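You operate a simulated robot arm through the tools that you are given. There is no shell and no other tool.

You run a simulated robot arm. Do the job below in one go: nothing can be reset, and whatever is moved stays where it is left.

Task
Put things in order on the top of the wooden bench. At the end: the teal sack clip from the top of the wooden bench stands where the blue bearing carton stood; the blue bearing carton stands on top of the short black film roll; the purple thread cone stands where the teal sack clip stood; the pink wiping pad stands where the purple thread cone stood; the black seal ring from the top of the wooden bench stands where the pink wiping pad stood; whatever was shut is shut again. Leave all else as you found it, and nothing knocked over.
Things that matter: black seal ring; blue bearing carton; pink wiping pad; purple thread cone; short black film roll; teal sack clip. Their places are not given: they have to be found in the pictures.

The check looks at the end state, three seconds after you hand in, the way a careful person would. Anything else that was tipped, shoved, dropped, spilled or broken makes it a failure. A push-on lid holds only when it is set on centred and level and pressed home; a screw cap is set on level and turned clockwise until tight.

Robot
A 6-joint arm with a two-finger gripper, fixed in place. Base frame: the origin is on the floor under the middle of its stand, x ahead of it, y to its left, z up; the work surface is at about z = 0.86. Readings come in m, degrees, newtons and seconds.
With the tool pointing down near the work surface it reaches from about 0.14 to 0.68 m from the base axis. Its first joint turns from -66.0 to 66.0 degrees. Payload 2.45 kg.
The tool frame sits at the grasp point between the pads (the TCP): z along the fingers, y along the line on which they close. The tips reach 0.03 m beyond it. The gripper opens to 0.106 m; its body begins 0.079 m behind the TCP.
Orientation is that of the tool frame in the base frame, as a unit quaternion [w, x, y, z]. With the fingers straight down and closing along the base's y, the tool's x points along the base's -x, its y along +y and its z along -z.

Tools
- The arm moves only by the tool nudge_tool. Its argument "series" is a list of rows, each an object (a shift or turn left out is 0, a gripper value left out holds the last) with "rotation": the turn, a rotation vector about the base's x, y, z in degrees, a list of three; "travel": the shift along the base's x, y, z in cm, a list of three; "hand": the closure in counts, from 0 (fully open) to 255 (shut). In form: [{"rotation": [rx, ry, rz], "travel": [dx, dy, dz], "hand": hand}, ...]. A call has 1 to 20 rows; each row shifts and turns the commanded pose from where the row before left it. Each row takes 0.2 s and may step no farther than 0.05 m and 8.6 degrees from the row before; otherwise, or with a gripper value out of range, the whole call is refused. A pose out of reach is approached as far as the arm can. The call stops where the force on the tool passes 40 N (or 10 N more than at its start, if that is more) or the arm is blocked; 0.2 s more then pass. The fingers move at their own pace (about 0.153 m/s each) and stop on an object; they squeeze with about 30 N. The grip force told is the motor's: it shows also when the fingers shut on nothing. Time passes only in rows, and 0.2 s behind the last, so rows that do not move let the fingers close. The reply holds the time, the measured pose of the TCP, the force on the tool along the base axes, the opening and the grip force, in the units named above and with some noise, with the torque about the TCP (base axes, N m) and any sound that the robot's microphone picked up, and new pictures: "pictures" is both (left out), scene, wrist or none.
- Cameras (640 x 400 px; columns grow to the right, rows downward): "scene" is fixed at [0.0732, 0.4468, 1.3955]; the picture's right is [-0.50, -0.86, 0.00], its down [-0.54, 0.32, -0.78] and it looks along [0.67, -0.39, -0.63] (base axes); focal length 251 px, centre (320, 200). "wrist" rides on the gripper at [0.076, -0.002, -0.106] in the tool frame; the picture's right is [0.02, 1.00, 0.00], its down [-0.78, 0.02, -0.62] and it looks along [-0.62, 0.01, 0.78] (tool axes); focal length 247 px, centre (320, 200).
- point_at(camera, pixels): for up to 12 pixels [column, row] of the newest picture of that camera ("zoom" is the newest enlarged one), the place [x, y, z] in the base frame of the surface seen there, good to about 0.002 m, but the place of the scene camera against the robot may be out by one fixed shift of up to 0.012 m in any direction. No time passes.
- enlarge(camera, box): a new picture of the part [left, top, right, bottom] of that camera's present view, enlarged. No time passes.
- close_job(): hands the job in; it is judged then, once.

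Open the gripper and draw the arm clear of the work before you hand the job in, unless the task says otherwise.

The tools are called after "Emit:" as name(argument=value, ...) on one line, values as JSON. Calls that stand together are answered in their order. nudge_tool: Moves the arm, as the interface text tells. Its arguments: {"type":"object","properties":{"series":{"type":"array","items":{"type":"object","properties":{"rotation":{"type":"array","items":{"type":"number"}},"travel":{"type":"array","items":{"type":"number"}},"hand":{"type":"number"}}}},"pictures":{"type":"string","enum":["both","scene","wrist","none"]}},"required":["series"]} The other tools are called the same way: point_at (camera, pixels) gives the place of the surface under pixels of a picture; enlarge (camera, box) takes an enlarged picture of a part of a camera's view; close_job () hands the job in.

At the start:

```text
t: 0.0
tcp_pos: [0.2909, 0.178, 1.2052]
tool_rot: [0.0, -0.001, 1.0, 0.0]
force: [0.2, 0.2, -0.8]
torque: [0.02, -0.02, -0.04]
opening: 0.1059
finger_force: 0.2
```

scene: 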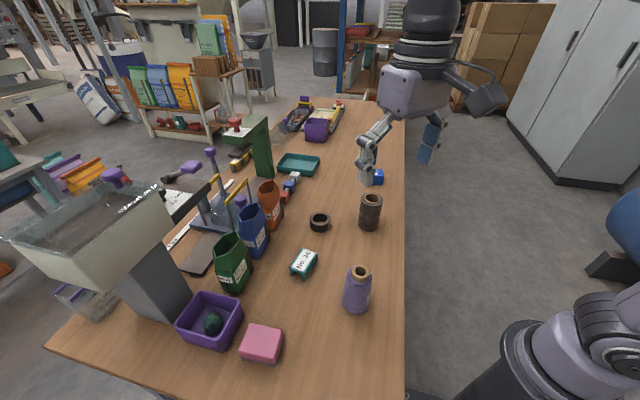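
wrist: 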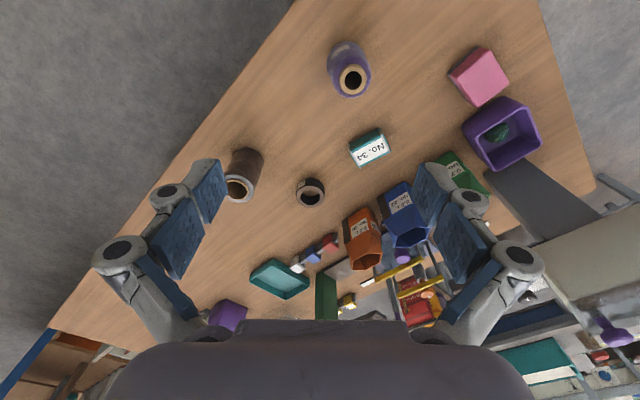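

The scene shows a pink pad near (262,343), a purple cone (357,290), a teal item labelled No. 34 (304,263), a black ring (319,222), a black/brown roll (370,212) and something blue near (377,178). I enlarge parts of the view to tell the items apart.

Emit:
enlarge(camera="scene", box=[240, 140, 420, 260])

Emit:
enlarge(camera="scene", box=[160, 240, 400, 390])

Emit:
enlarge(camera="wrist", box=[200, 130, 440, 330])

Emit:
enlarge(camera="scene", box=[240, 80, 420, 200])

```text
3.33 times, centred on (330, 200) of scene
```

zoom: 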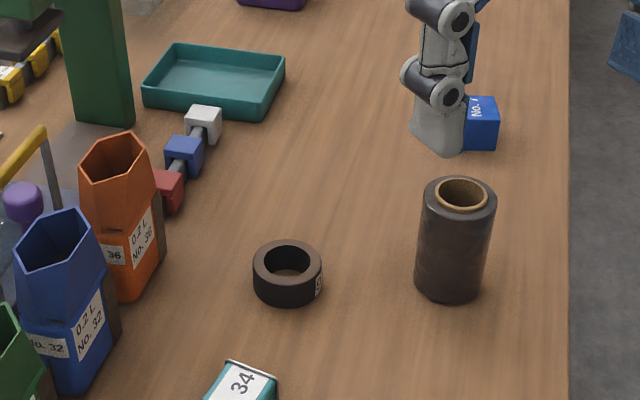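

```text
2.67 times, centred on (280, 315) of scene
```

zoom: 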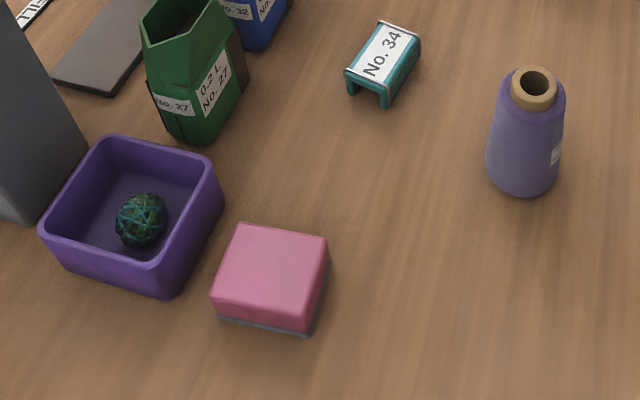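

```text
2.00 times, centred on (320, 230) of wrist
```

zoom: 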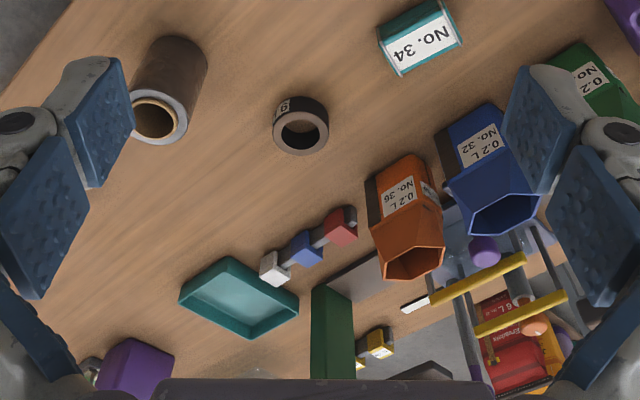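

```text
3.33 times, centred on (330, 140) of scene
```

zoom: 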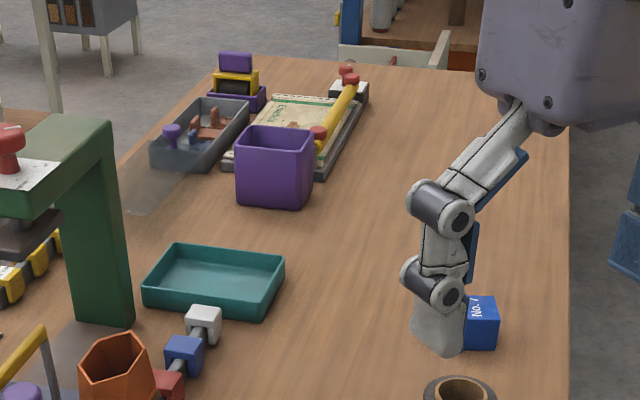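

Blue carton "No. 7" is seen beside the gripper at about (377,178), with the clip at (304,263) and the ring at (319,222). I measure places in both cameras to compare them.

Emit:
point_at(camera="scene", pixels=[[377, 179], [372, 199], [319, 215], [304, 260], [360, 272], [262, 337], [319, 230], [369, 229], [300, 165], [385, 232], [340, 250], [400, 330]])

Emit:
point_at(camera="wrist", pixels=[[238, 187], [310, 192], [370, 150], [352, 80], [480, 78], [500, 130], [310, 183], [280, 280], [350, 45], [205, 190], [450, 120], [330, 120]])

Emit:
enlarge(camera="scene", box=[340, 150, 420, 200])

Emit:
enlarge(camera="wrist", box=[130, 130, 290, 230])

```text
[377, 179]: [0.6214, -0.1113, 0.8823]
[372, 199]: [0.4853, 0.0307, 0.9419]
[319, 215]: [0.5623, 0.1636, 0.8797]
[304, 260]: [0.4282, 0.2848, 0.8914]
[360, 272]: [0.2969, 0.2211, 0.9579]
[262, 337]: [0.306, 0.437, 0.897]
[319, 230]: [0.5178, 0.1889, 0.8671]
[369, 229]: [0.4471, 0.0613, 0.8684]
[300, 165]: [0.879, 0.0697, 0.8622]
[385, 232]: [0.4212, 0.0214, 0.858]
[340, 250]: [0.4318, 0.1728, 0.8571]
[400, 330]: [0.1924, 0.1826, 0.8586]
```

```text
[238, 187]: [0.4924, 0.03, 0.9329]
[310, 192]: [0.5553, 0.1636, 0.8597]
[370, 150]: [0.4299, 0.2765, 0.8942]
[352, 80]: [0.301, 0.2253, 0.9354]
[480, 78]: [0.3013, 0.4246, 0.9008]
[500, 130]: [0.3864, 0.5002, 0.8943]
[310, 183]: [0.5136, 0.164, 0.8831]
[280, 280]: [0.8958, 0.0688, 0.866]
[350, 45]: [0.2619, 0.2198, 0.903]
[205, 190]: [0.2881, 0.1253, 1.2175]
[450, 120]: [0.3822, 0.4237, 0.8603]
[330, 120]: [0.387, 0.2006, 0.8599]
```

```text
8.00 times, centred on (380, 175) of scene
```

zoom: 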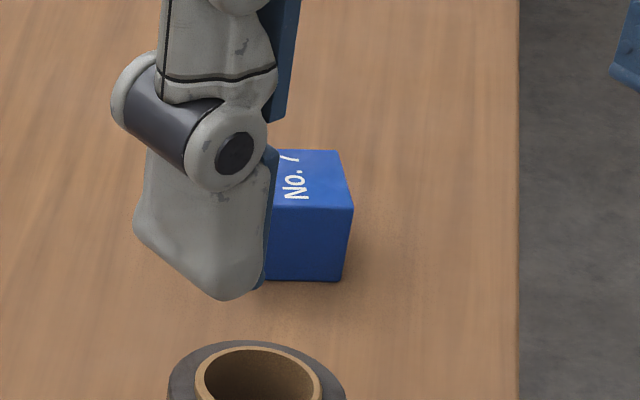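

```text
4.00 times, centred on (210, 180) of wrist
```

zoom: 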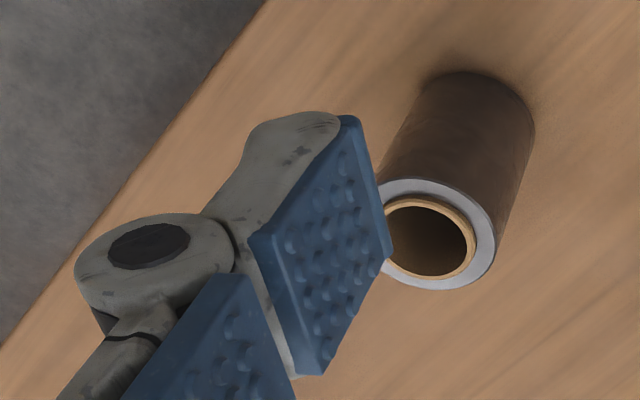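

The carton is at about (0.621,-0.111), the ring (0.545,0.17), the clip (0.428,0.28), the cone (0.29,0.22) and the pad (0.305,0.43). I first take the empty arm toward the carton, turning with the bench by about -30°, to measure it closer up.

Emit:
nudge_tool(series=[{"travel": [2.5, -3.1, -0.8], "rotation": [0, 0, -3]}, {"travel": [2.5, -3.1, -0.8], "rotation": [0, 0, -3]}, {"travel": [2.5, -3.1, -0.8], "rotation": [0, 0, -3]}, {"travel": [2.5, -3.1, -0.8], "rotation": [0, 0, -3]}, {"travel": [2.5, -3.1, -0.8], "rotation": [0, 0, -3]}, {"travel": [2.5, -3.1, -0.8], "rotation": [0, 0, -3]}, {"travel": [2.5, -3.1, -0.8], "rotation": [0, 0, -3]}, {"travel": [2.5, -3.1, -0.8], "rotation": [0, 0, -3]}, {"travel": [2.5, -3.1, -0.8], "rotation": [0, 0, -3]}, {"travel": [2.5, -1.0, -0.8], "rotation": [0, 0, -3]}, {}])

```text
t: 2.4
tcp_pos: [0.5416, -0.1121, 1.124]
tool_rot: [-0.001, 0.259, 0.966, 0.0]
force: [0.1, -0.5, 0.6]
torque: [0.0, -0.02, 0.02]
opening: 0.1061
finger_force: 0.1
```

scene: 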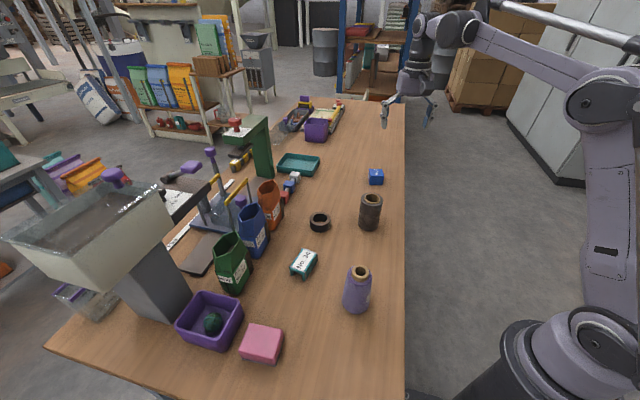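
wrist: 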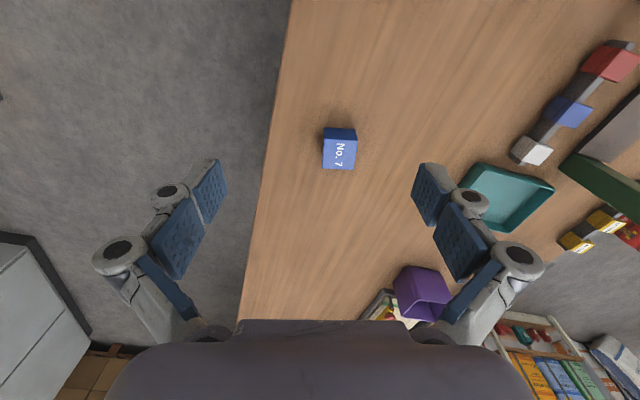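

The carton is now clear in both views: scene (376,177), wrist (339,148). I measure it in both, and enlarge for detail.

Emit:
point_at(camera="wrist", pixels=[[323, 142], [356, 142], [355, 168], [323, 168], [339, 152], [339, 135], [326, 130], [354, 130], [300, 150], [380, 150]])

Emit:
enlarge(camera="scene", box=[344, 155, 408, 235])

Emit:
enlarge(camera="wrist", box=[290, 110, 390, 190])

```text
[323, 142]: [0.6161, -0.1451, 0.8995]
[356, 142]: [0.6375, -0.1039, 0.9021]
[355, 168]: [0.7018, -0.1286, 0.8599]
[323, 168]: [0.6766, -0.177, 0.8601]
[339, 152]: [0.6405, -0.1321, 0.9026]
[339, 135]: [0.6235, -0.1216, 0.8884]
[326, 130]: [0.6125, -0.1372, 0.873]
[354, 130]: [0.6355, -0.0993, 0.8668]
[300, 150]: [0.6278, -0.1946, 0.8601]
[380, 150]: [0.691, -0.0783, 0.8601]
```

```text
5.00 times, centred on (376, 195) of scene
```

zoom: 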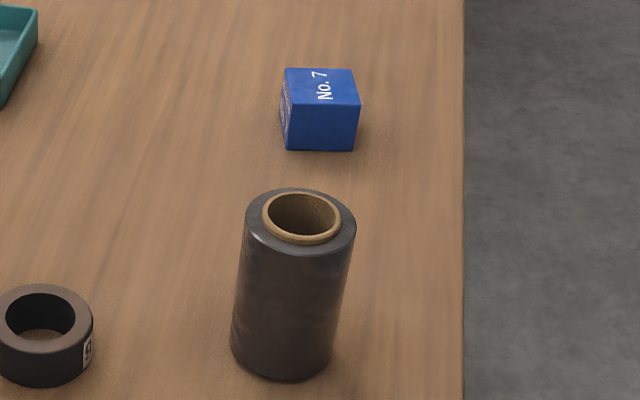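

```text
5.00 times, centred on (340, 150) of wrist
```

zoom: 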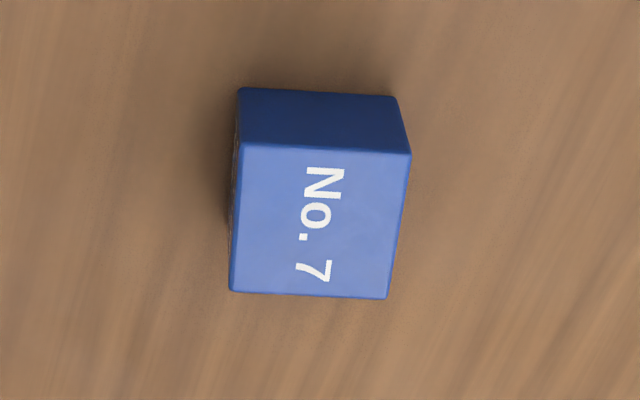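

The zoom shows the carton's top face with corners near (243,147), (409,155), (387,297), (231,290). I measure points just inside those corners.

Emit:
point_at(camera="zoom", pixels=[[246, 152], [404, 160], [384, 293], [235, 286], [318, 220], [320, 120], [245, 92], [392, 102], [325, 154], [310, 290]])

Emit:
point_at(camera="scene", pixels=[[373, 170], [387, 172], [375, 175], [371, 200], [371, 195], [371, 206], [319, 213], [304, 260], [359, 266], [262, 337]])

```text
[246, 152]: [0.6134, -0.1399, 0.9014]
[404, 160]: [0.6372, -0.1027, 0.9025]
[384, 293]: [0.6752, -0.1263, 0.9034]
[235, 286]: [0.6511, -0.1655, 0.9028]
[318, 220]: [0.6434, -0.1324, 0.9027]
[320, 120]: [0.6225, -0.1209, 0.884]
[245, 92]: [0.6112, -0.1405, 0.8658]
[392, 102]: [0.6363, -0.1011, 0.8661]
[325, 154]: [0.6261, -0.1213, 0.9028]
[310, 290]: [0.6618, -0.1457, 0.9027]
```

```text
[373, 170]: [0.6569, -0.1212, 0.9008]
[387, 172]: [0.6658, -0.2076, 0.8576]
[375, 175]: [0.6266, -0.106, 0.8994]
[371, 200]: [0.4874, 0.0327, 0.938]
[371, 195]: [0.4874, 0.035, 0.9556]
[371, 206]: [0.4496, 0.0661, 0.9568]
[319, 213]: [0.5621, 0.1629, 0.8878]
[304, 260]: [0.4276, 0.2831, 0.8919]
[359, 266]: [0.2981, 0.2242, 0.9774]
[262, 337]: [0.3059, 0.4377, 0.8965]
```

Wrist readings give the carton centre at about (0.644,-0.134), top z 0.903, edges along about -32.5°. Next I look over the film roll, which is at about (0.468,0.05), to get its centre and top height.

Emit:
nudge_tool(series=[{"travel": [-2.3, 3.6, -0.6]}, {"travel": [-2.3, 3.6, -0.6]}, {"travel": [-2.3, 3.6, -0.6]}, {"travel": [-2.3, 3.6, -0.6]}, {"travel": [-2.3, 3.6, -0.6]}, {}])

```text
t: 3.8
tcp_pos: [0.4267, 0.0656, 1.095]
tool_rot: [0.0, 0.258, 0.966, -0.001]
force: [-0.3, -0.1, -0.2]
torque: [0.02, -0.01, 0.03]
opening: 0.1057
finger_force: 0.1
```

scene: 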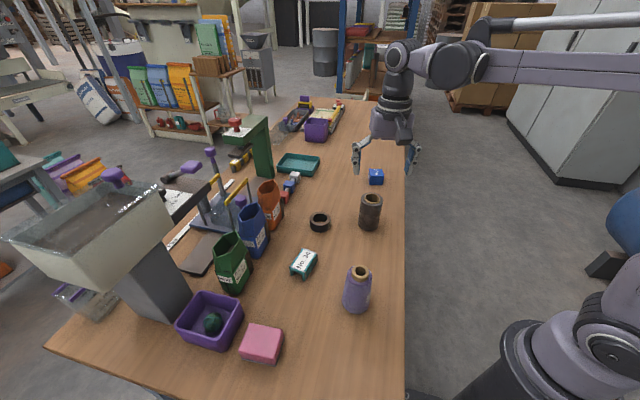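
wrist: 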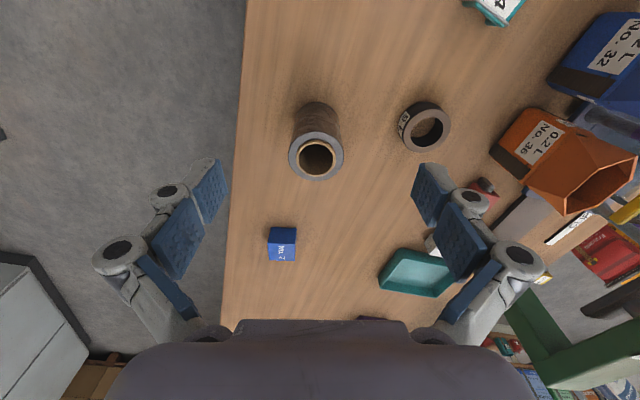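

The roll's top ring is at wrist (317,156) and the seal ring's at (425,127). I enlarge both to measure them.

Emit:
enlarge(camera="wrist", box=[276, 94, 356, 194])

Emit:
point_at(camera="zoom", pixels=[[167, 250], [100, 250], [232, 255], [167, 180], [167, 340], [117, 250], [216, 250], [167, 198], [167, 325]])

```text
4.00 times, centred on (316, 144) of wrist
```

zoom: 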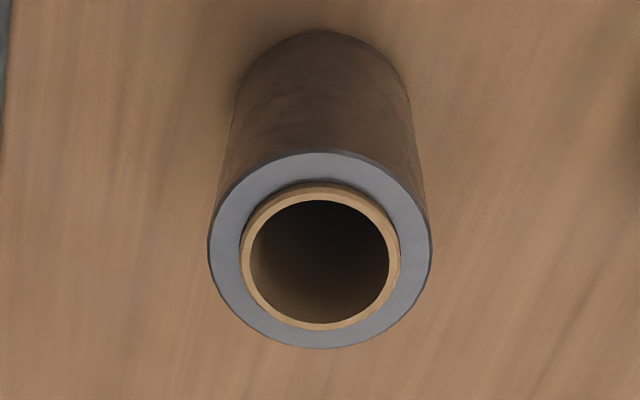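

```text
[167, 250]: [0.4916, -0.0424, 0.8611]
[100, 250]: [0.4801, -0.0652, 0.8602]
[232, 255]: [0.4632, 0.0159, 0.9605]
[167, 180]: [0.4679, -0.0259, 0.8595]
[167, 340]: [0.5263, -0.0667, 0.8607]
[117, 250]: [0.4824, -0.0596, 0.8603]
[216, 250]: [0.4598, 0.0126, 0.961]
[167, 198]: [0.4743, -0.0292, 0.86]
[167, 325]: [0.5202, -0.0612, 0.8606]
```

The zoom is centred so the grey ring spans columns 209–432, rows 152–348, and the core rim spans 241–401. I measure points on the ring and rim.

Emit:
point_at(camera="zoom", pixels=[[213, 250], [427, 250], [320, 157], [320, 343], [246, 255], [395, 255], [320, 194], [320, 326], [230, 250], [412, 250], [320, 170], [320, 338]])

Emit:
enlarge(camera="wrist", box=[376, 87, 476, 167])

```text
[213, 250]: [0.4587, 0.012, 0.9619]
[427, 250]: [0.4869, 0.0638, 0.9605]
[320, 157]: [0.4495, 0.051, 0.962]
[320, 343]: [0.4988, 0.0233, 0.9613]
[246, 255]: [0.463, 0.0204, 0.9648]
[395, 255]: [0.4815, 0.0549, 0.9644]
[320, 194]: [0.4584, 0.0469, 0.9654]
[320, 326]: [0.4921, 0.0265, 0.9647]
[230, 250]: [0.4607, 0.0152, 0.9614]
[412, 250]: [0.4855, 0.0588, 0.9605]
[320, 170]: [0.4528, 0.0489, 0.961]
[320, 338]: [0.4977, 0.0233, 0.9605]
```

```text
5.00 times, centred on (426, 127) of wrist
```

zoom: 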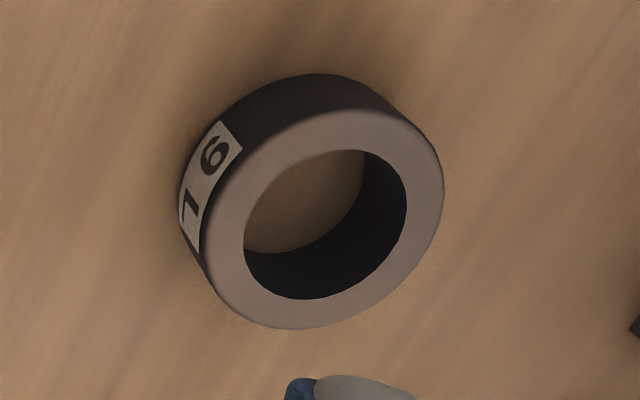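

The roll's centre is about (0.4735,0.0375) with the rim at z 0.965. Now I measure the seal ring's top face in the zoom, which spans roughly columns 204–444 and rows 108–328.

Emit:
point_at(camera="zoom", pixels=[[212, 240], [437, 195], [330, 118], [310, 322], [245, 300], [400, 135], [250, 160], [400, 280], [246, 230], [405, 200], [320, 151], [315, 299]])

```text
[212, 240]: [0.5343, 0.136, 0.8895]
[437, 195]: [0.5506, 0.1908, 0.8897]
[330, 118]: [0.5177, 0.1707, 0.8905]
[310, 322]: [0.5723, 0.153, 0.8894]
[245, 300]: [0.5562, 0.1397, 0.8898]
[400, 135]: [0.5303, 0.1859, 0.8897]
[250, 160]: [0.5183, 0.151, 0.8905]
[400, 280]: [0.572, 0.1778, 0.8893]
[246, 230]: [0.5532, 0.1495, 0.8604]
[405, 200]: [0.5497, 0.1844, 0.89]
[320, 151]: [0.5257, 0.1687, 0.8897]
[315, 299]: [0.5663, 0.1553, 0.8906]
```

Ring centre is about (0.544,0.163), diameter 59 mm, top z 0.89. Next I look over the clip, cone and pad from the same height.

Emit:
nudge_tool(series=[{"travel": [-1.5, 3.8, 0.2]}, {"travel": [-1.5, 3.8, 0.2]}, {"travel": [-1.5, 3.8, 0.2]}, {"travel": [-1.5, 3.8, 0.2]}, {"travel": [-1.5, 3.8, 0.2]}, {}])

```text
t: 5.2
tcp_pos: [0.3536, 0.2613, 1.1026]
tool_rot: [0.001, 0.259, 0.966, 0.0]
force: [0.6, 0.8, 0.8]
torque: [-0.01, 0.01, 0.0]
opening: 0.1059
finger_force: 0.1
```

scene: 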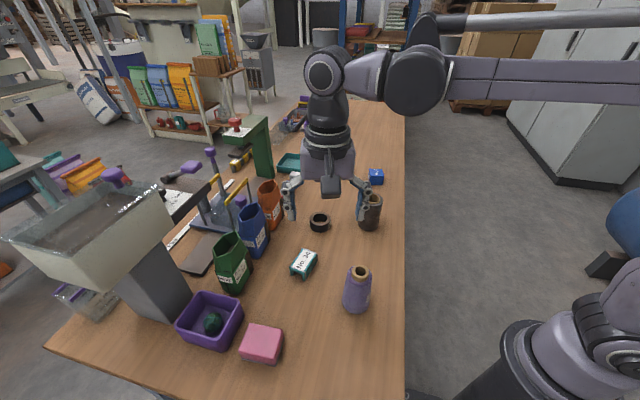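
wrist: 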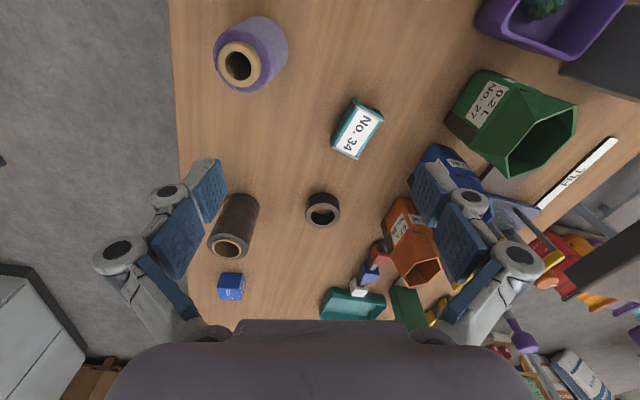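

The clip is at wrist (358,130) and the cone's top at (240,65). I enlarge both.

Emit:
enlarge(camera="wrist", box=[318, 90, 398, 170])

Emit:
enlarge(camera="wrist", box=[205, 5, 305, 105])

```text
5.00 times, centred on (358, 130) of wrist
```

zoom: 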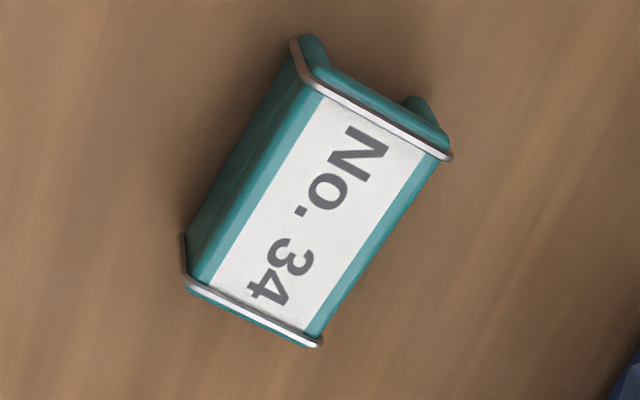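

```text
4.00 times, centred on (255, 55) of wrist
```

zoom: 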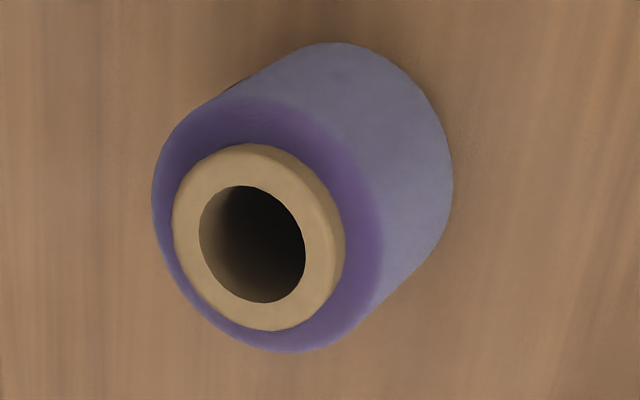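

The newest zoom shows the cone's core rim (centre about (257,238)); I measure around it and the shoulder. For the clip I map the zoom back to wrist pixels: zoom 5x8 about centre (358,130).

Emit:
point_at(camera="zoom", pixels=[[183, 235], [334, 250], [245, 152], [272, 323], [190, 285], [320, 195], [165, 190], [370, 230], [290, 345], [410, 90], [445, 190], [330, 50]])

Emit:
point_at(camera="wrist", pixels=[[360, 131], [356, 107], [372, 111], [344, 152], [357, 155], [365, 113], [350, 152], [348, 128], [368, 133], [357, 100], [337, 150], [374, 110]])

```text
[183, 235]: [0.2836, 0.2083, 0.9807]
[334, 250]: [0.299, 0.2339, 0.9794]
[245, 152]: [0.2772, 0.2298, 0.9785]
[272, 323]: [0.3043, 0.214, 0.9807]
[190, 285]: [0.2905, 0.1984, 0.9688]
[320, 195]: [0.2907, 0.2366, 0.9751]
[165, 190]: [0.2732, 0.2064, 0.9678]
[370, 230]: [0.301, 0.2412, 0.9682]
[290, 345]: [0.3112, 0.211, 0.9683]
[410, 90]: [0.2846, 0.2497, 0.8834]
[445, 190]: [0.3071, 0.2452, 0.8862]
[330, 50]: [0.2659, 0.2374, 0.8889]
```

```text
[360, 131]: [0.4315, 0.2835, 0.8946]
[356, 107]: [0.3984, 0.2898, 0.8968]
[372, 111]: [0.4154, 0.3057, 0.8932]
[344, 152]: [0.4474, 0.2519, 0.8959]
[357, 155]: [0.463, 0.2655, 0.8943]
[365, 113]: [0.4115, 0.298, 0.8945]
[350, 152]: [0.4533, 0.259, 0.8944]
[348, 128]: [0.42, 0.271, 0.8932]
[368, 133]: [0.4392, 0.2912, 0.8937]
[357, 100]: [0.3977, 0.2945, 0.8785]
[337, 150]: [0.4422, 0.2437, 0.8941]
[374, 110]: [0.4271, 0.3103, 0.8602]
```

The cone's core rim centre is about (0.291,0.2215) at z 0.98, body radius about 0.023 at the shoulder and 0.030 at the base. I enlarge the clip again to measure its corners.

Emit:
enlarge(camera="wrist", box=[326, 98, 390, 162])

Emit:
point_at(camera="zoom", pixels=[[320, 110], [435, 155], [310, 340], [200, 275], [310, 210], [390, 122], [255, 310], [255, 180], [375, 240], [300, 50], [185, 240], [240, 130]])

```text
6.25 times, centred on (358, 130) of wrist
```

zoom: 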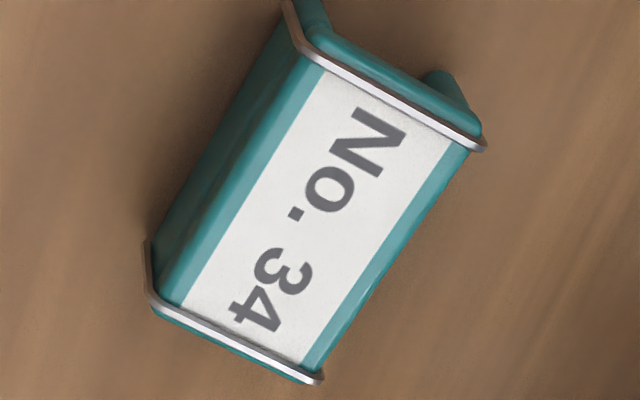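

```text
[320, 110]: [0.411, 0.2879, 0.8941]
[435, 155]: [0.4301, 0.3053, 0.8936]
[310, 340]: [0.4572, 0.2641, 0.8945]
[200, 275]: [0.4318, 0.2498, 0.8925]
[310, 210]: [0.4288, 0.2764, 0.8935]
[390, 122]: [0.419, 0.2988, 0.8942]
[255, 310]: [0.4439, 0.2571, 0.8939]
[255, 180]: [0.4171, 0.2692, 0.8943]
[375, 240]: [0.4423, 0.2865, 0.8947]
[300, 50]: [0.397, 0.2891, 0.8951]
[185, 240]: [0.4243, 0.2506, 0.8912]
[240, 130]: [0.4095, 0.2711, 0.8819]
```

Corners of the clip's top plate in this zoom lie near (306,50), (468,141), (318,374) and (160,302). I measure just inside these.

Emit:
point_at(camera="zoom", pixels=[[310, 60], [463, 143], [312, 366], [172, 296], [390, 102], [242, 334], [240, 180], [390, 255], [315, 215], [400, 85], [290, 15], [450, 90]])

Emit:
enlarge(camera="scene", box=[270, 235, 342, 291])

```text
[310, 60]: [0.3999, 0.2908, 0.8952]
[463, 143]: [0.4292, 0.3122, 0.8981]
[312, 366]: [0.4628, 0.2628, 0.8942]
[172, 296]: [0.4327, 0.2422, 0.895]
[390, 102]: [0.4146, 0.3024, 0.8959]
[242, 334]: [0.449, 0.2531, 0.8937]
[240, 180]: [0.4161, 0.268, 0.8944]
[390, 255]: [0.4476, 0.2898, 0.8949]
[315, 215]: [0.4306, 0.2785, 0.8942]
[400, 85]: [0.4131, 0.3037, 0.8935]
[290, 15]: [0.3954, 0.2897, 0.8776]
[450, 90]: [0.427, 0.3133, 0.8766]
```

```text
7.14 times, centred on (306, 263) of scene
```

zoom: 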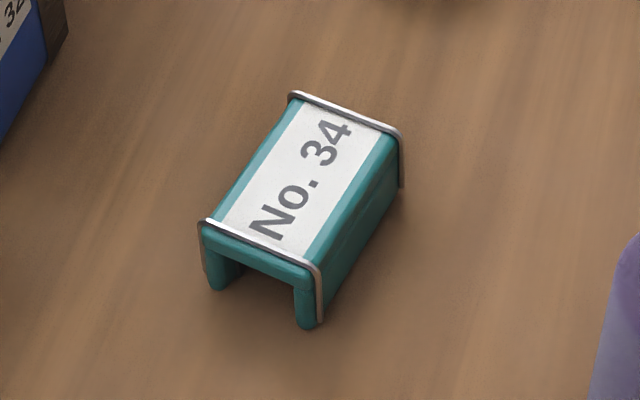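

Clip centre is about (0.431,0.277), long axis at about -56°, width 37 mm, top z 0.895. Before moving over the pad I check how near the hopper machine on the left is.

Emit:
point_at(camera="scene", pixels=[[172, 232], [157, 188], [120, 180], [70, 270], [160, 290], [190, 290], [232, 238], [243, 205], [245, 140], [225, 310], [205, 295], [262, 335]])

```text
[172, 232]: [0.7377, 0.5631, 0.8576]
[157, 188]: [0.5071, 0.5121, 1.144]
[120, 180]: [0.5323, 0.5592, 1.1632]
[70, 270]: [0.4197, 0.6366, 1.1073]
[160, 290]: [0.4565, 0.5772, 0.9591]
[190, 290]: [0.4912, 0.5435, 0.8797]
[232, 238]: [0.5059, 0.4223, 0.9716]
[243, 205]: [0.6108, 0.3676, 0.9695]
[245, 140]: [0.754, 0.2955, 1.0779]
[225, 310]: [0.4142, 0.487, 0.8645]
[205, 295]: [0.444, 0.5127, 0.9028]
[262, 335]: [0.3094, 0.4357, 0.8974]
```

The hopper begins near (0.42–0.51, 0.51+), clear of the pad at (0.305,0.435). I go over the pad to measure it.

Emit:
nudge_tool(series=[{"travel": [-2.0, 3.8, 0.0]}, {"travel": [-2.0, 3.8, 0.0]}, {"travel": [-2.0, 3.8, 0.0]}, {}])

```text
t: 6.2
tcp_pos: [0.2918, 0.3737, 1.1077]
tool_rot: [0.0, 0.258, 0.966, 0.0]
force: [0.1, 0.1, 0.0]
torque: [-0.02, 0.02, -0.02]
opening: 0.1061
finger_force: 0.1
```

scene: 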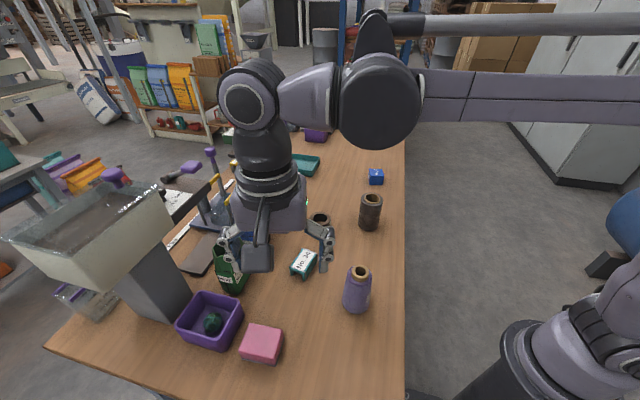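
wrist: 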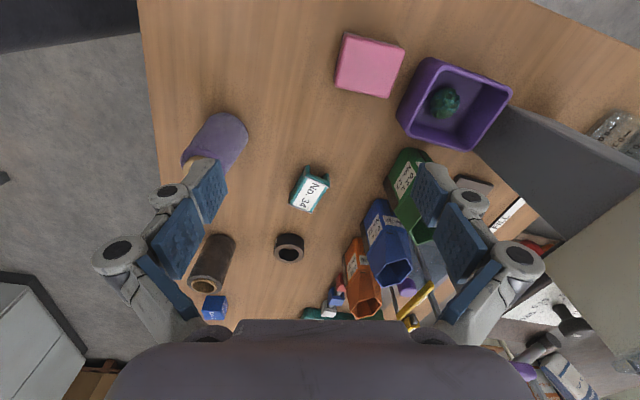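

The pad is at wrist (369,65), with the purple box close on its right. I enlarge to measure the pad and the gap.

Emit:
enlarge(camera="wrist", box=[310, 20, 438, 100])

```text
5.00 times, centred on (374, 60) of wrist
```

zoom: 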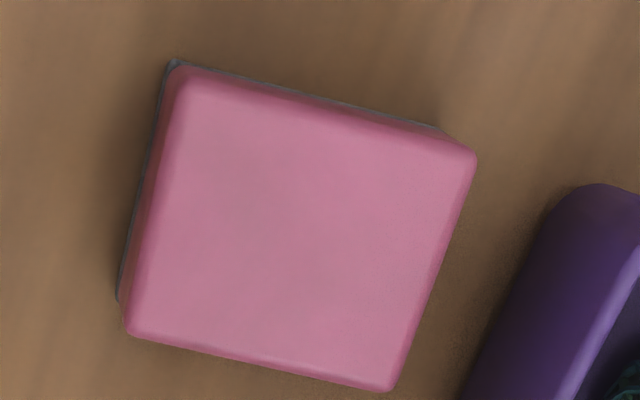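

The pad's top face corners lie near (178,70), (476,158), (393,390), (124,328), and its grey base shows at upper left. I measure these and the purple box's near edge.

Emit:
point_at(camera="zoom", pixels=[[182, 82], [468, 158], [390, 383], [130, 325], [300, 225], [172, 63], [120, 300], [430, 130], [440, 250], [540, 240], [575, 195], [480, 390]])

```text
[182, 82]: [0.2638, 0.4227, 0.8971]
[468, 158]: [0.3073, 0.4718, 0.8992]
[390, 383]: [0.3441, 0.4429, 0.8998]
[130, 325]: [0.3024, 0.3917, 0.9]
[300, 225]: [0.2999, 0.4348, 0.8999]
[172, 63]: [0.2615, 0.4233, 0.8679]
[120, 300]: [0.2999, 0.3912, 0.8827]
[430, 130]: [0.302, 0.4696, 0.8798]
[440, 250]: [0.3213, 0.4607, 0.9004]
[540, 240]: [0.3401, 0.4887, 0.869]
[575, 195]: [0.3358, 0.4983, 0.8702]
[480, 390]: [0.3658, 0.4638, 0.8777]
```

Pad centre is about (0.304,0.432), long side at about 50.5°, with a ~3 cm gap to the purple box; everything is now mapped. Next I carry the open gripper back high over the bench to above the carton at (0.644,-0.134).

Emit:
nudge_tool(series=[{"travel": [2.5, -3.6, -0.2], "rotation": [0, 0, -2.5]}, {"travel": [2.5, -3.6, -0.2]}, {"travel": [2.5, -3.6, -0.2]}, {"travel": [2.5, -3.6, -0.2]}, {"travel": [2.5, -3.6, -0.2]}, {"travel": [2.5, -3.6, -0.2]}, {"travel": [2.5, -3.6, -0.2]}, {"travel": [2.5, -3.6, -0.2]}, {"travel": [2.5, -3.6, -0.2]}, {"travel": [2.5, -3.6, -0.2]}, {"travel": [2.5, -3.6, -0.2]}, {"travel": [2.5, -3.6, -0.2]}, {"travel": [2.5, -3.6, -0.2]}, {"travel": [2.5, -3.6, -0.2]}, {}, {}])

Emit:
nudge_tool(series=[{}], pictures="none")

Emit:
nudge_tool(series=[{}], pictures="none")

```text
t: 9.6
tcp_pos: [0.6286, -0.1311, 1.0704]
tool_rot: [0.0, 0.278, 0.96, 0.0]
force: [-1.0, -0.5, -0.1]
torque: [-0.03, 0.04, -0.02]
opening: 0.1061
finger_force: 0.0
out of reach, approached as far as the arm can: row 14
```

scene: 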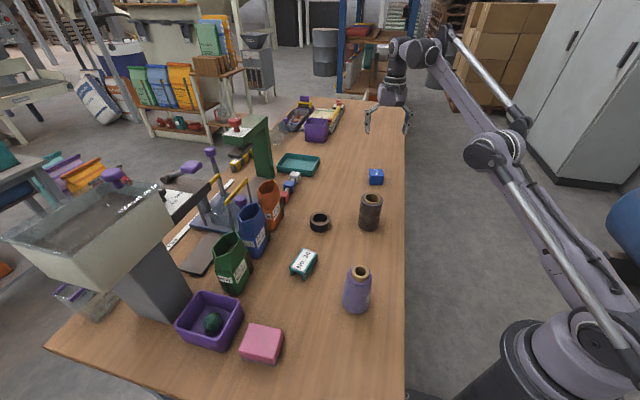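
wrist: 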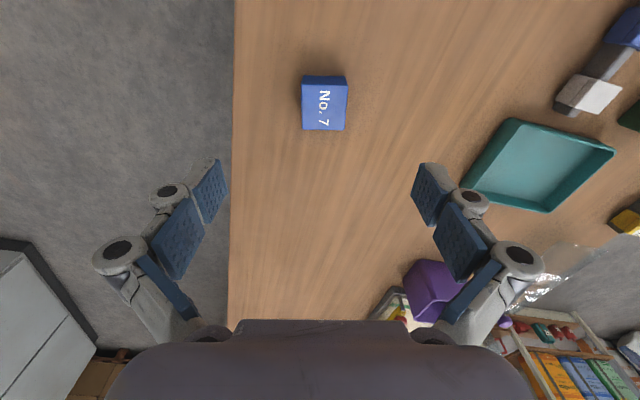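

```text
t: 10.0
tcp_pos: [0.6285, -0.1319, 1.0716]
tool_rot: [0.0, 0.279, 0.96, 0.0]
force: [-0.5, 0.4, -0.6]
torque: [-0.04, 0.0, 0.04]
opening: 0.1059
finger_force: 0.0
```

```text
t: 10.4
tcp_pos: [0.6298, -0.1298, 1.0715]
tool_rot: [0.001, 0.279, 0.96, 0.0]
force: [-0.4, 0.1, -1.2]
torque: [0.01, 0.0, 0.02]
opening: 0.1059
finger_force: 0.1
```

The reach limit at this height held the TCP at (0.629,-0.131,1.071), short of the carton. Lower down the reach is larger, so I descend 9 cm (tips still above the carton) and read the pose again.

Emit:
nudge_tool(series=[{"travel": [0, 0, -3]}, {"travel": [0, 0, -3]}, {"travel": [0, 0, -3]}, {}, {}])

Emit:
nudge_tool(series=[{}], pictures="none")

Emit:
nudge_tool(series=[{}], pictures="none")

```text
t: 11.6
tcp_pos: [0.6278, -0.1283, 0.9822]
tool_rot: [0.0, 0.279, 0.96, 0.0]
force: [-0.1, -0.4, 0.2]
torque: [-0.03, 0.01, 0.02]
opening: 0.1059
finger_force: 0.0
```

scene: 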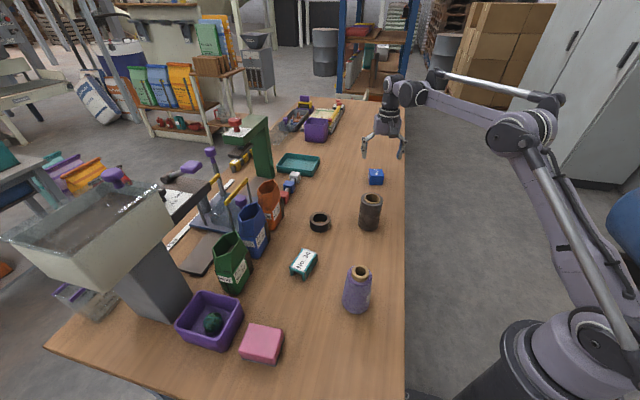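
wrist: 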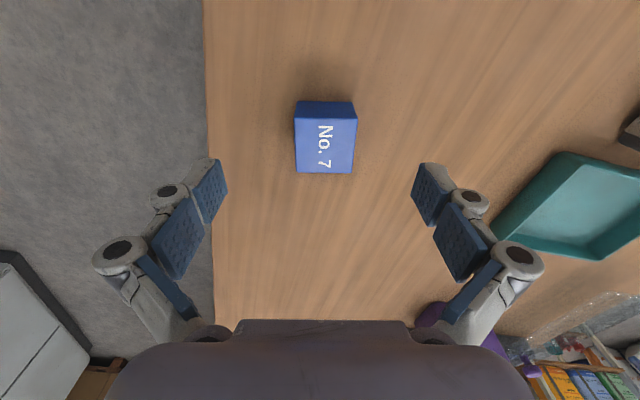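

```text
t: 12.0
tcp_pos: [0.6267, -0.1288, 0.98]
tool_rot: [0.0, 0.279, 0.96, -0.001]
force: [-0.4, -0.4, -0.4]
torque: [0.01, 0.0, 0.01]
opening: 0.1061
finger_force: 0.1
```

```text
t: 12.4
tcp_pos: [0.628, -0.129, 0.9803]
tool_rot: [0.0, 0.28, 0.96, 0.0]
force: [0.1, -0.7, -0.1]
torque: [0.04, 0.01, -0.01]
opening: 0.106
finger_force: 0.0
```

The TCP is now about (0.6275,-0.129,0.981), and the carton's top is at wrist (326,143). I re-measure it from this closer view.

Emit:
enlarge(camera="wrist", box=[262, 97, 390, 177])

Emit:
point_at(camera="zoom", pixels=[[170, 120], [468, 120], [450, 370], [178, 370], [320, 240], [180, 60], [455, 60]])

```text
5.00 times, centred on (326, 137) of wrist
```

zoom: 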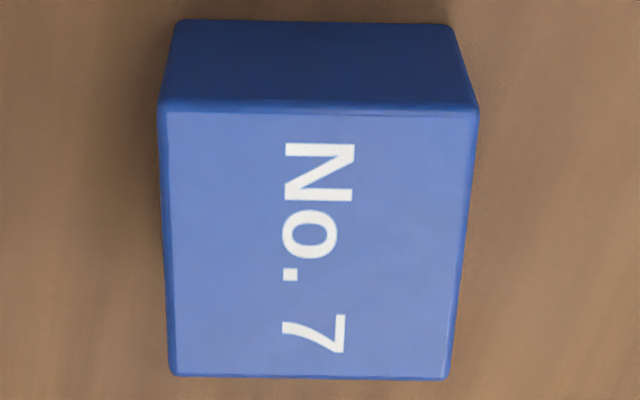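

```text
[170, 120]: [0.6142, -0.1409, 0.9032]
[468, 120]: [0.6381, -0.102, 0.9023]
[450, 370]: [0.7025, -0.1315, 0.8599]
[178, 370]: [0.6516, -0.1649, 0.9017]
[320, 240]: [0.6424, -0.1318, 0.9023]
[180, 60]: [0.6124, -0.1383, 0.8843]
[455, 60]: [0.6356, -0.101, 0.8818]
```

The carton's centre is confirmed at (0.6445,-0.133), a 48 mm square box with top z 0.903. I step down to just over it, shift onto its centre, then descend to TCP z ≈ 0.90.

Emit:
nudge_tool(series=[{"travel": [0, 0, -3]}, {"travel": [1.7, -0.45, 0]}, {"travel": [0, 0, -1.5]}, {}, {}])

Emit:
nudge_tool(series=[{}], pictures="none")

Emit:
nudge_tool(series=[{}], pictures="none")

```text
t: 13.6
tcp_pos: [0.6445, -0.1317, 0.9357]
tool_rot: [0.0, 0.279, 0.96, -0.001]
force: [-0.2, -0.6, 0.1]
torque: [0.0, 0.03, 0.02]
opening: 0.1059
finger_force: 0.0
```

scene: 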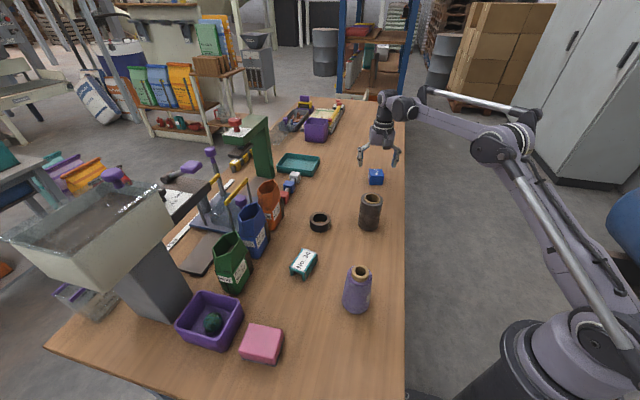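
wrist: 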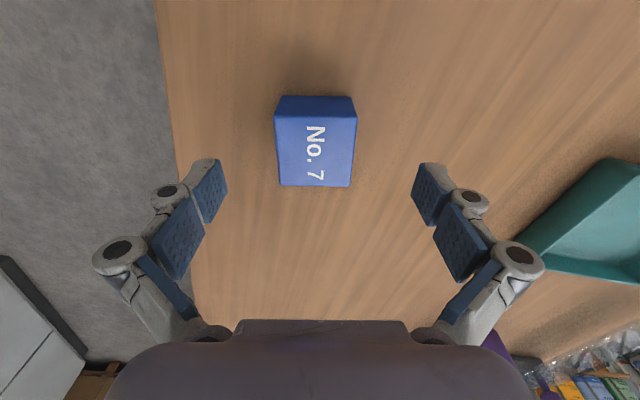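

```text
t: 14.0
tcp_pos: [0.6458, -0.1324, 0.9371]
tool_rot: [0.0, 0.279, 0.96, -0.001]
force: [0.3, 0.3, -0.3]
torque: [-0.01, -0.02, -0.02]
opening: 0.1059
finger_force: 0.0
```

```text
t: 14.4
tcp_pos: [0.6454, -0.1314, 0.9363]
tool_rot: [0.0, 0.278, 0.96, -0.001]
force: [-0.1, 0.4, 0.5]
torque: [0.03, 0.02, -0.03]
opening: 0.106
finger_force: 0.1
```

The fingers straddle the carton, whose centre column (316) is a hair left of the finger middle (320). I shift by 1 mm, go down to z ≈ 0.90 and close.

Emit:
nudge_tool(series=[{"travel": [-0.08, -0.12, -1.2]}, {"travel": [0, 0, -1.2]}, {"travel": [0, 0, -1.2]}, {}, {"hand": 255}, {}, {}, {}, {}])

```text
t: 16.4
tcp_pos: [0.6438, -0.1321, 0.9026]
tool_rot: [0.001, 0.28, 0.96, 0.0]
force: [-0.4, -1.3, 8.3]
torque: [-0.1, 0.04, 0.0]
opening: 0.049
finger_force: 29.8
```

scene: 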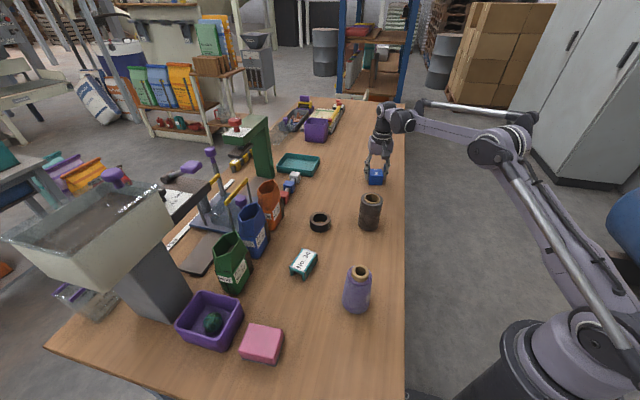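
wrist: 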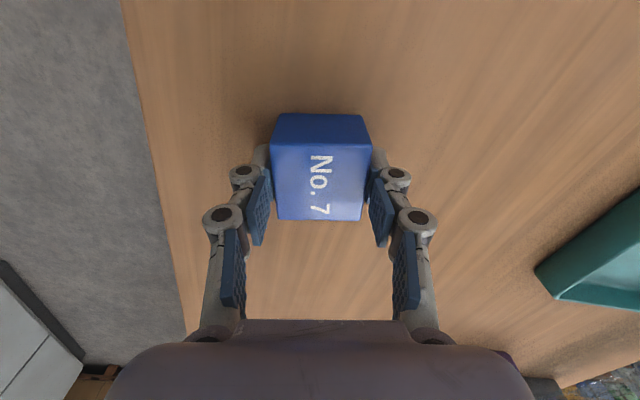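

The gripper holds the carton at opening 0.049 with 29.8 N; an upward 8 N suggests light pressing on the bench. I lift it 5 cm gently and check that it comes along.

Emit:
nudge_tool(series=[{"travel": [0, 0, 0.5]}, {"travel": [0, 0, 1.0]}, {"travel": [0, 0, 1.5]}, {"travel": [0, 0, 2.0]}, {}, {}])

Emit:
nudge_tool(series=[{}], pictures="none")

```text
t: 17.8
tcp_pos: [0.6464, -0.134, 0.952]
tool_rot: [0.0, 0.279, 0.96, 0.0]
force: [0.1, 0.0, -1.7]
torque: [-0.01, -0.02, -0.01]
opening: 0.0491
finger_force: 29.9
```

scene: 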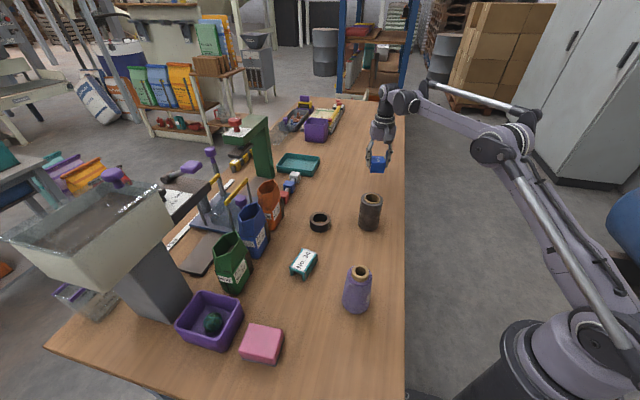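
wrist: 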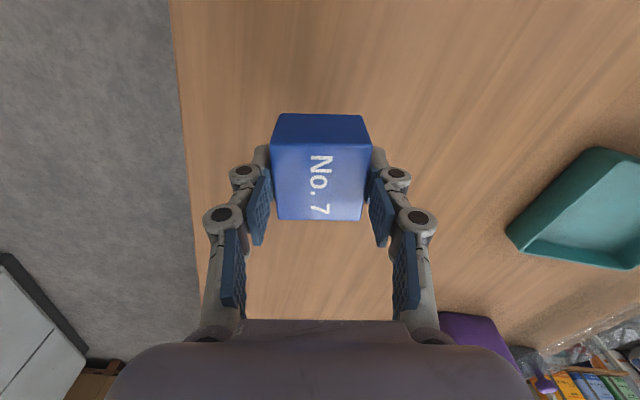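

```text
t: 18.2
tcp_pos: [0.6475, -0.1337, 0.9517]
tool_rot: [0.0, 0.279, 0.96, 0.0]
force: [0.1, -0.2, -1.7]
torque: [0.03, 0.0, -0.01]
opening: 0.049
finger_force: 30.0
```

The carton is held (about 1.7 N weight) at TCP ≈ (0.6465,-0.1335,0.951). I measure where it sits relative to the TCP, using the wrist view corners (271,144), (371,146), (362,221), (277,219).

Emit:
enlarge(camera="wrist", box=[240, 100, 400, 230])

Emit:
point_at(camera="wrist", pixels=[[275, 148], [366, 149], [358, 217], [281, 215], [320, 180], [280, 125], [362, 125], [320, 118], [320, 140]])

```text
3.08 times, centred on (320, 165) of wrist
```

zoom: 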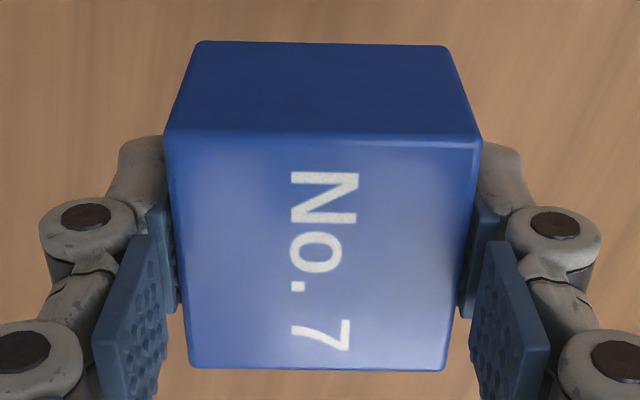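

```text
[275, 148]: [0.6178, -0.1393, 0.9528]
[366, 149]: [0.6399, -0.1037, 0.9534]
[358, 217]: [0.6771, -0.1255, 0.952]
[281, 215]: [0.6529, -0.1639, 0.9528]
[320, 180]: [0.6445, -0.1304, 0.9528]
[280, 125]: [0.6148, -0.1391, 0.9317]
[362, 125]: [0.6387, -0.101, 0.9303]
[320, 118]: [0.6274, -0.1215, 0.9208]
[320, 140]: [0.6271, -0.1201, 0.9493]
```

The carton sits centred on the TCP, with its bottom about 42 mm below it. I carry it toward the roll, rising first, to hover about 4 cm above the rim at (0.4735,0.0375).

Emit:
nudge_tool(series=[{"travel": [-2.8, 2.75, 2.5]}, {"travel": [-2.9, 2.86, 2.5]}, {"travel": [-2.9, 2.86, 2.5]}, {"travel": [-2.9, 2.86, 1.5]}, {"travel": [-2.9, 2.86, 0.5]}, {"travel": [-2.9, 2.86, 0]}, {}, {}])

Emit:
nudge_tool(series=[{}], pictures="none")

Emit:
nudge_tool(series=[{}], pictures="none")

```text
t: 20.0
tcp_pos: [0.4709, 0.0361, 1.0457]
tool_rot: [-0.001, 0.278, 0.96, 0.0]
force: [1.0, -0.1, -2.3]
torque: [-0.01, -0.01, -0.03]
opening: 0.049
finger_force: 30.1
```

scene: 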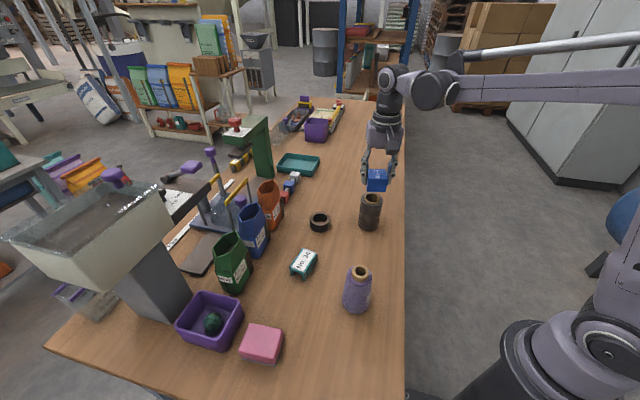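
wrist: 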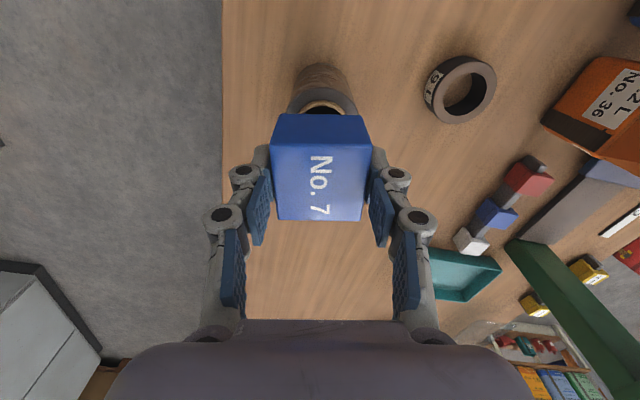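

```text
t: 20.4
tcp_pos: [0.4714, 0.0354, 1.0463]
tool_rot: [0.0, 0.279, 0.96, 0.0]
force: [-0.4, 0.2, -1.5]
torque: [0.02, -0.02, 0.0]
opening: 0.049
finger_force: 29.7
```

```text
t: 20.8
tcp_pos: [0.4718, 0.0364, 1.0464]
tool_rot: [0.0, 0.28, 0.96, -0.001]
force: [-0.8, 0.2, -1.8]
torque: [-0.02, 0.04, 0.02]
opening: 0.049
finger_force: 30.4
```

TCP reads (0.4714,0.036,1.046), so it needs +2 mm in x and +1.5 mm in y. I correct, come down 3 cm to just above the rim, then inspect.

Emit:
nudge_tool(series=[{"travel": [0.2, 0.15, -1.5]}, {"travel": [0, 0, -1.4]}, {}, {}])

Emit:
enlarge(camera="scene", box=[340, 150, 410, 240])

Emit:
nudge_tool(series=[{}], pictures="none")

```text
t: 21.8
tcp_pos: [0.4738, 0.0354, 1.0181]
tool_rot: [0.0, 0.279, 0.96, -0.001]
force: [0.4, -0.3, -1.3]
torque: [0.0, 0.01, 0.0]
opening: 0.0493
finger_force: 29.6
```

scene: 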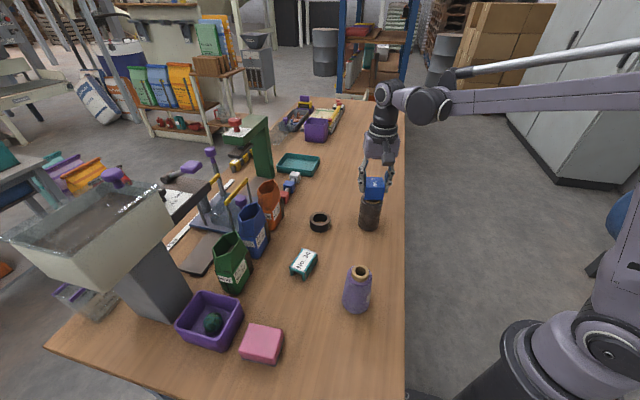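
wrist: 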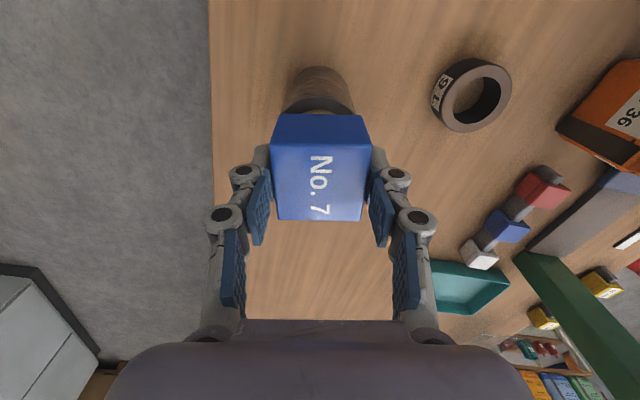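

```text
4.44 times, centred on (375, 195) of scene
```

zoom: 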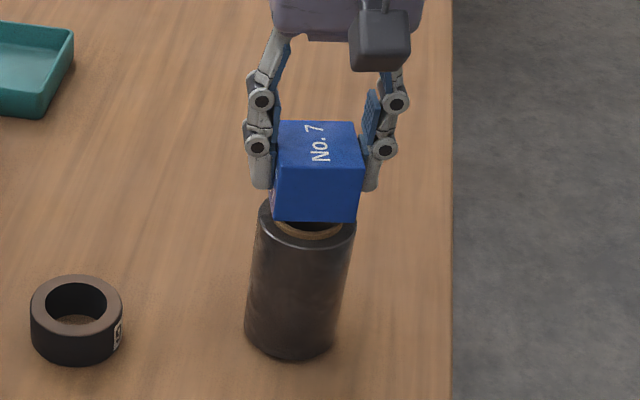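

```text
t: 22.2
tcp_pos: [0.4752, 0.0369, 1.0191]
tool_rot: [-0.001, 0.279, 0.96, 0.0]
force: [-0.6, 0.2, -1.0]
torque: [0.04, -0.02, -0.01]
opening: 0.0491
finger_force: 30.4
```

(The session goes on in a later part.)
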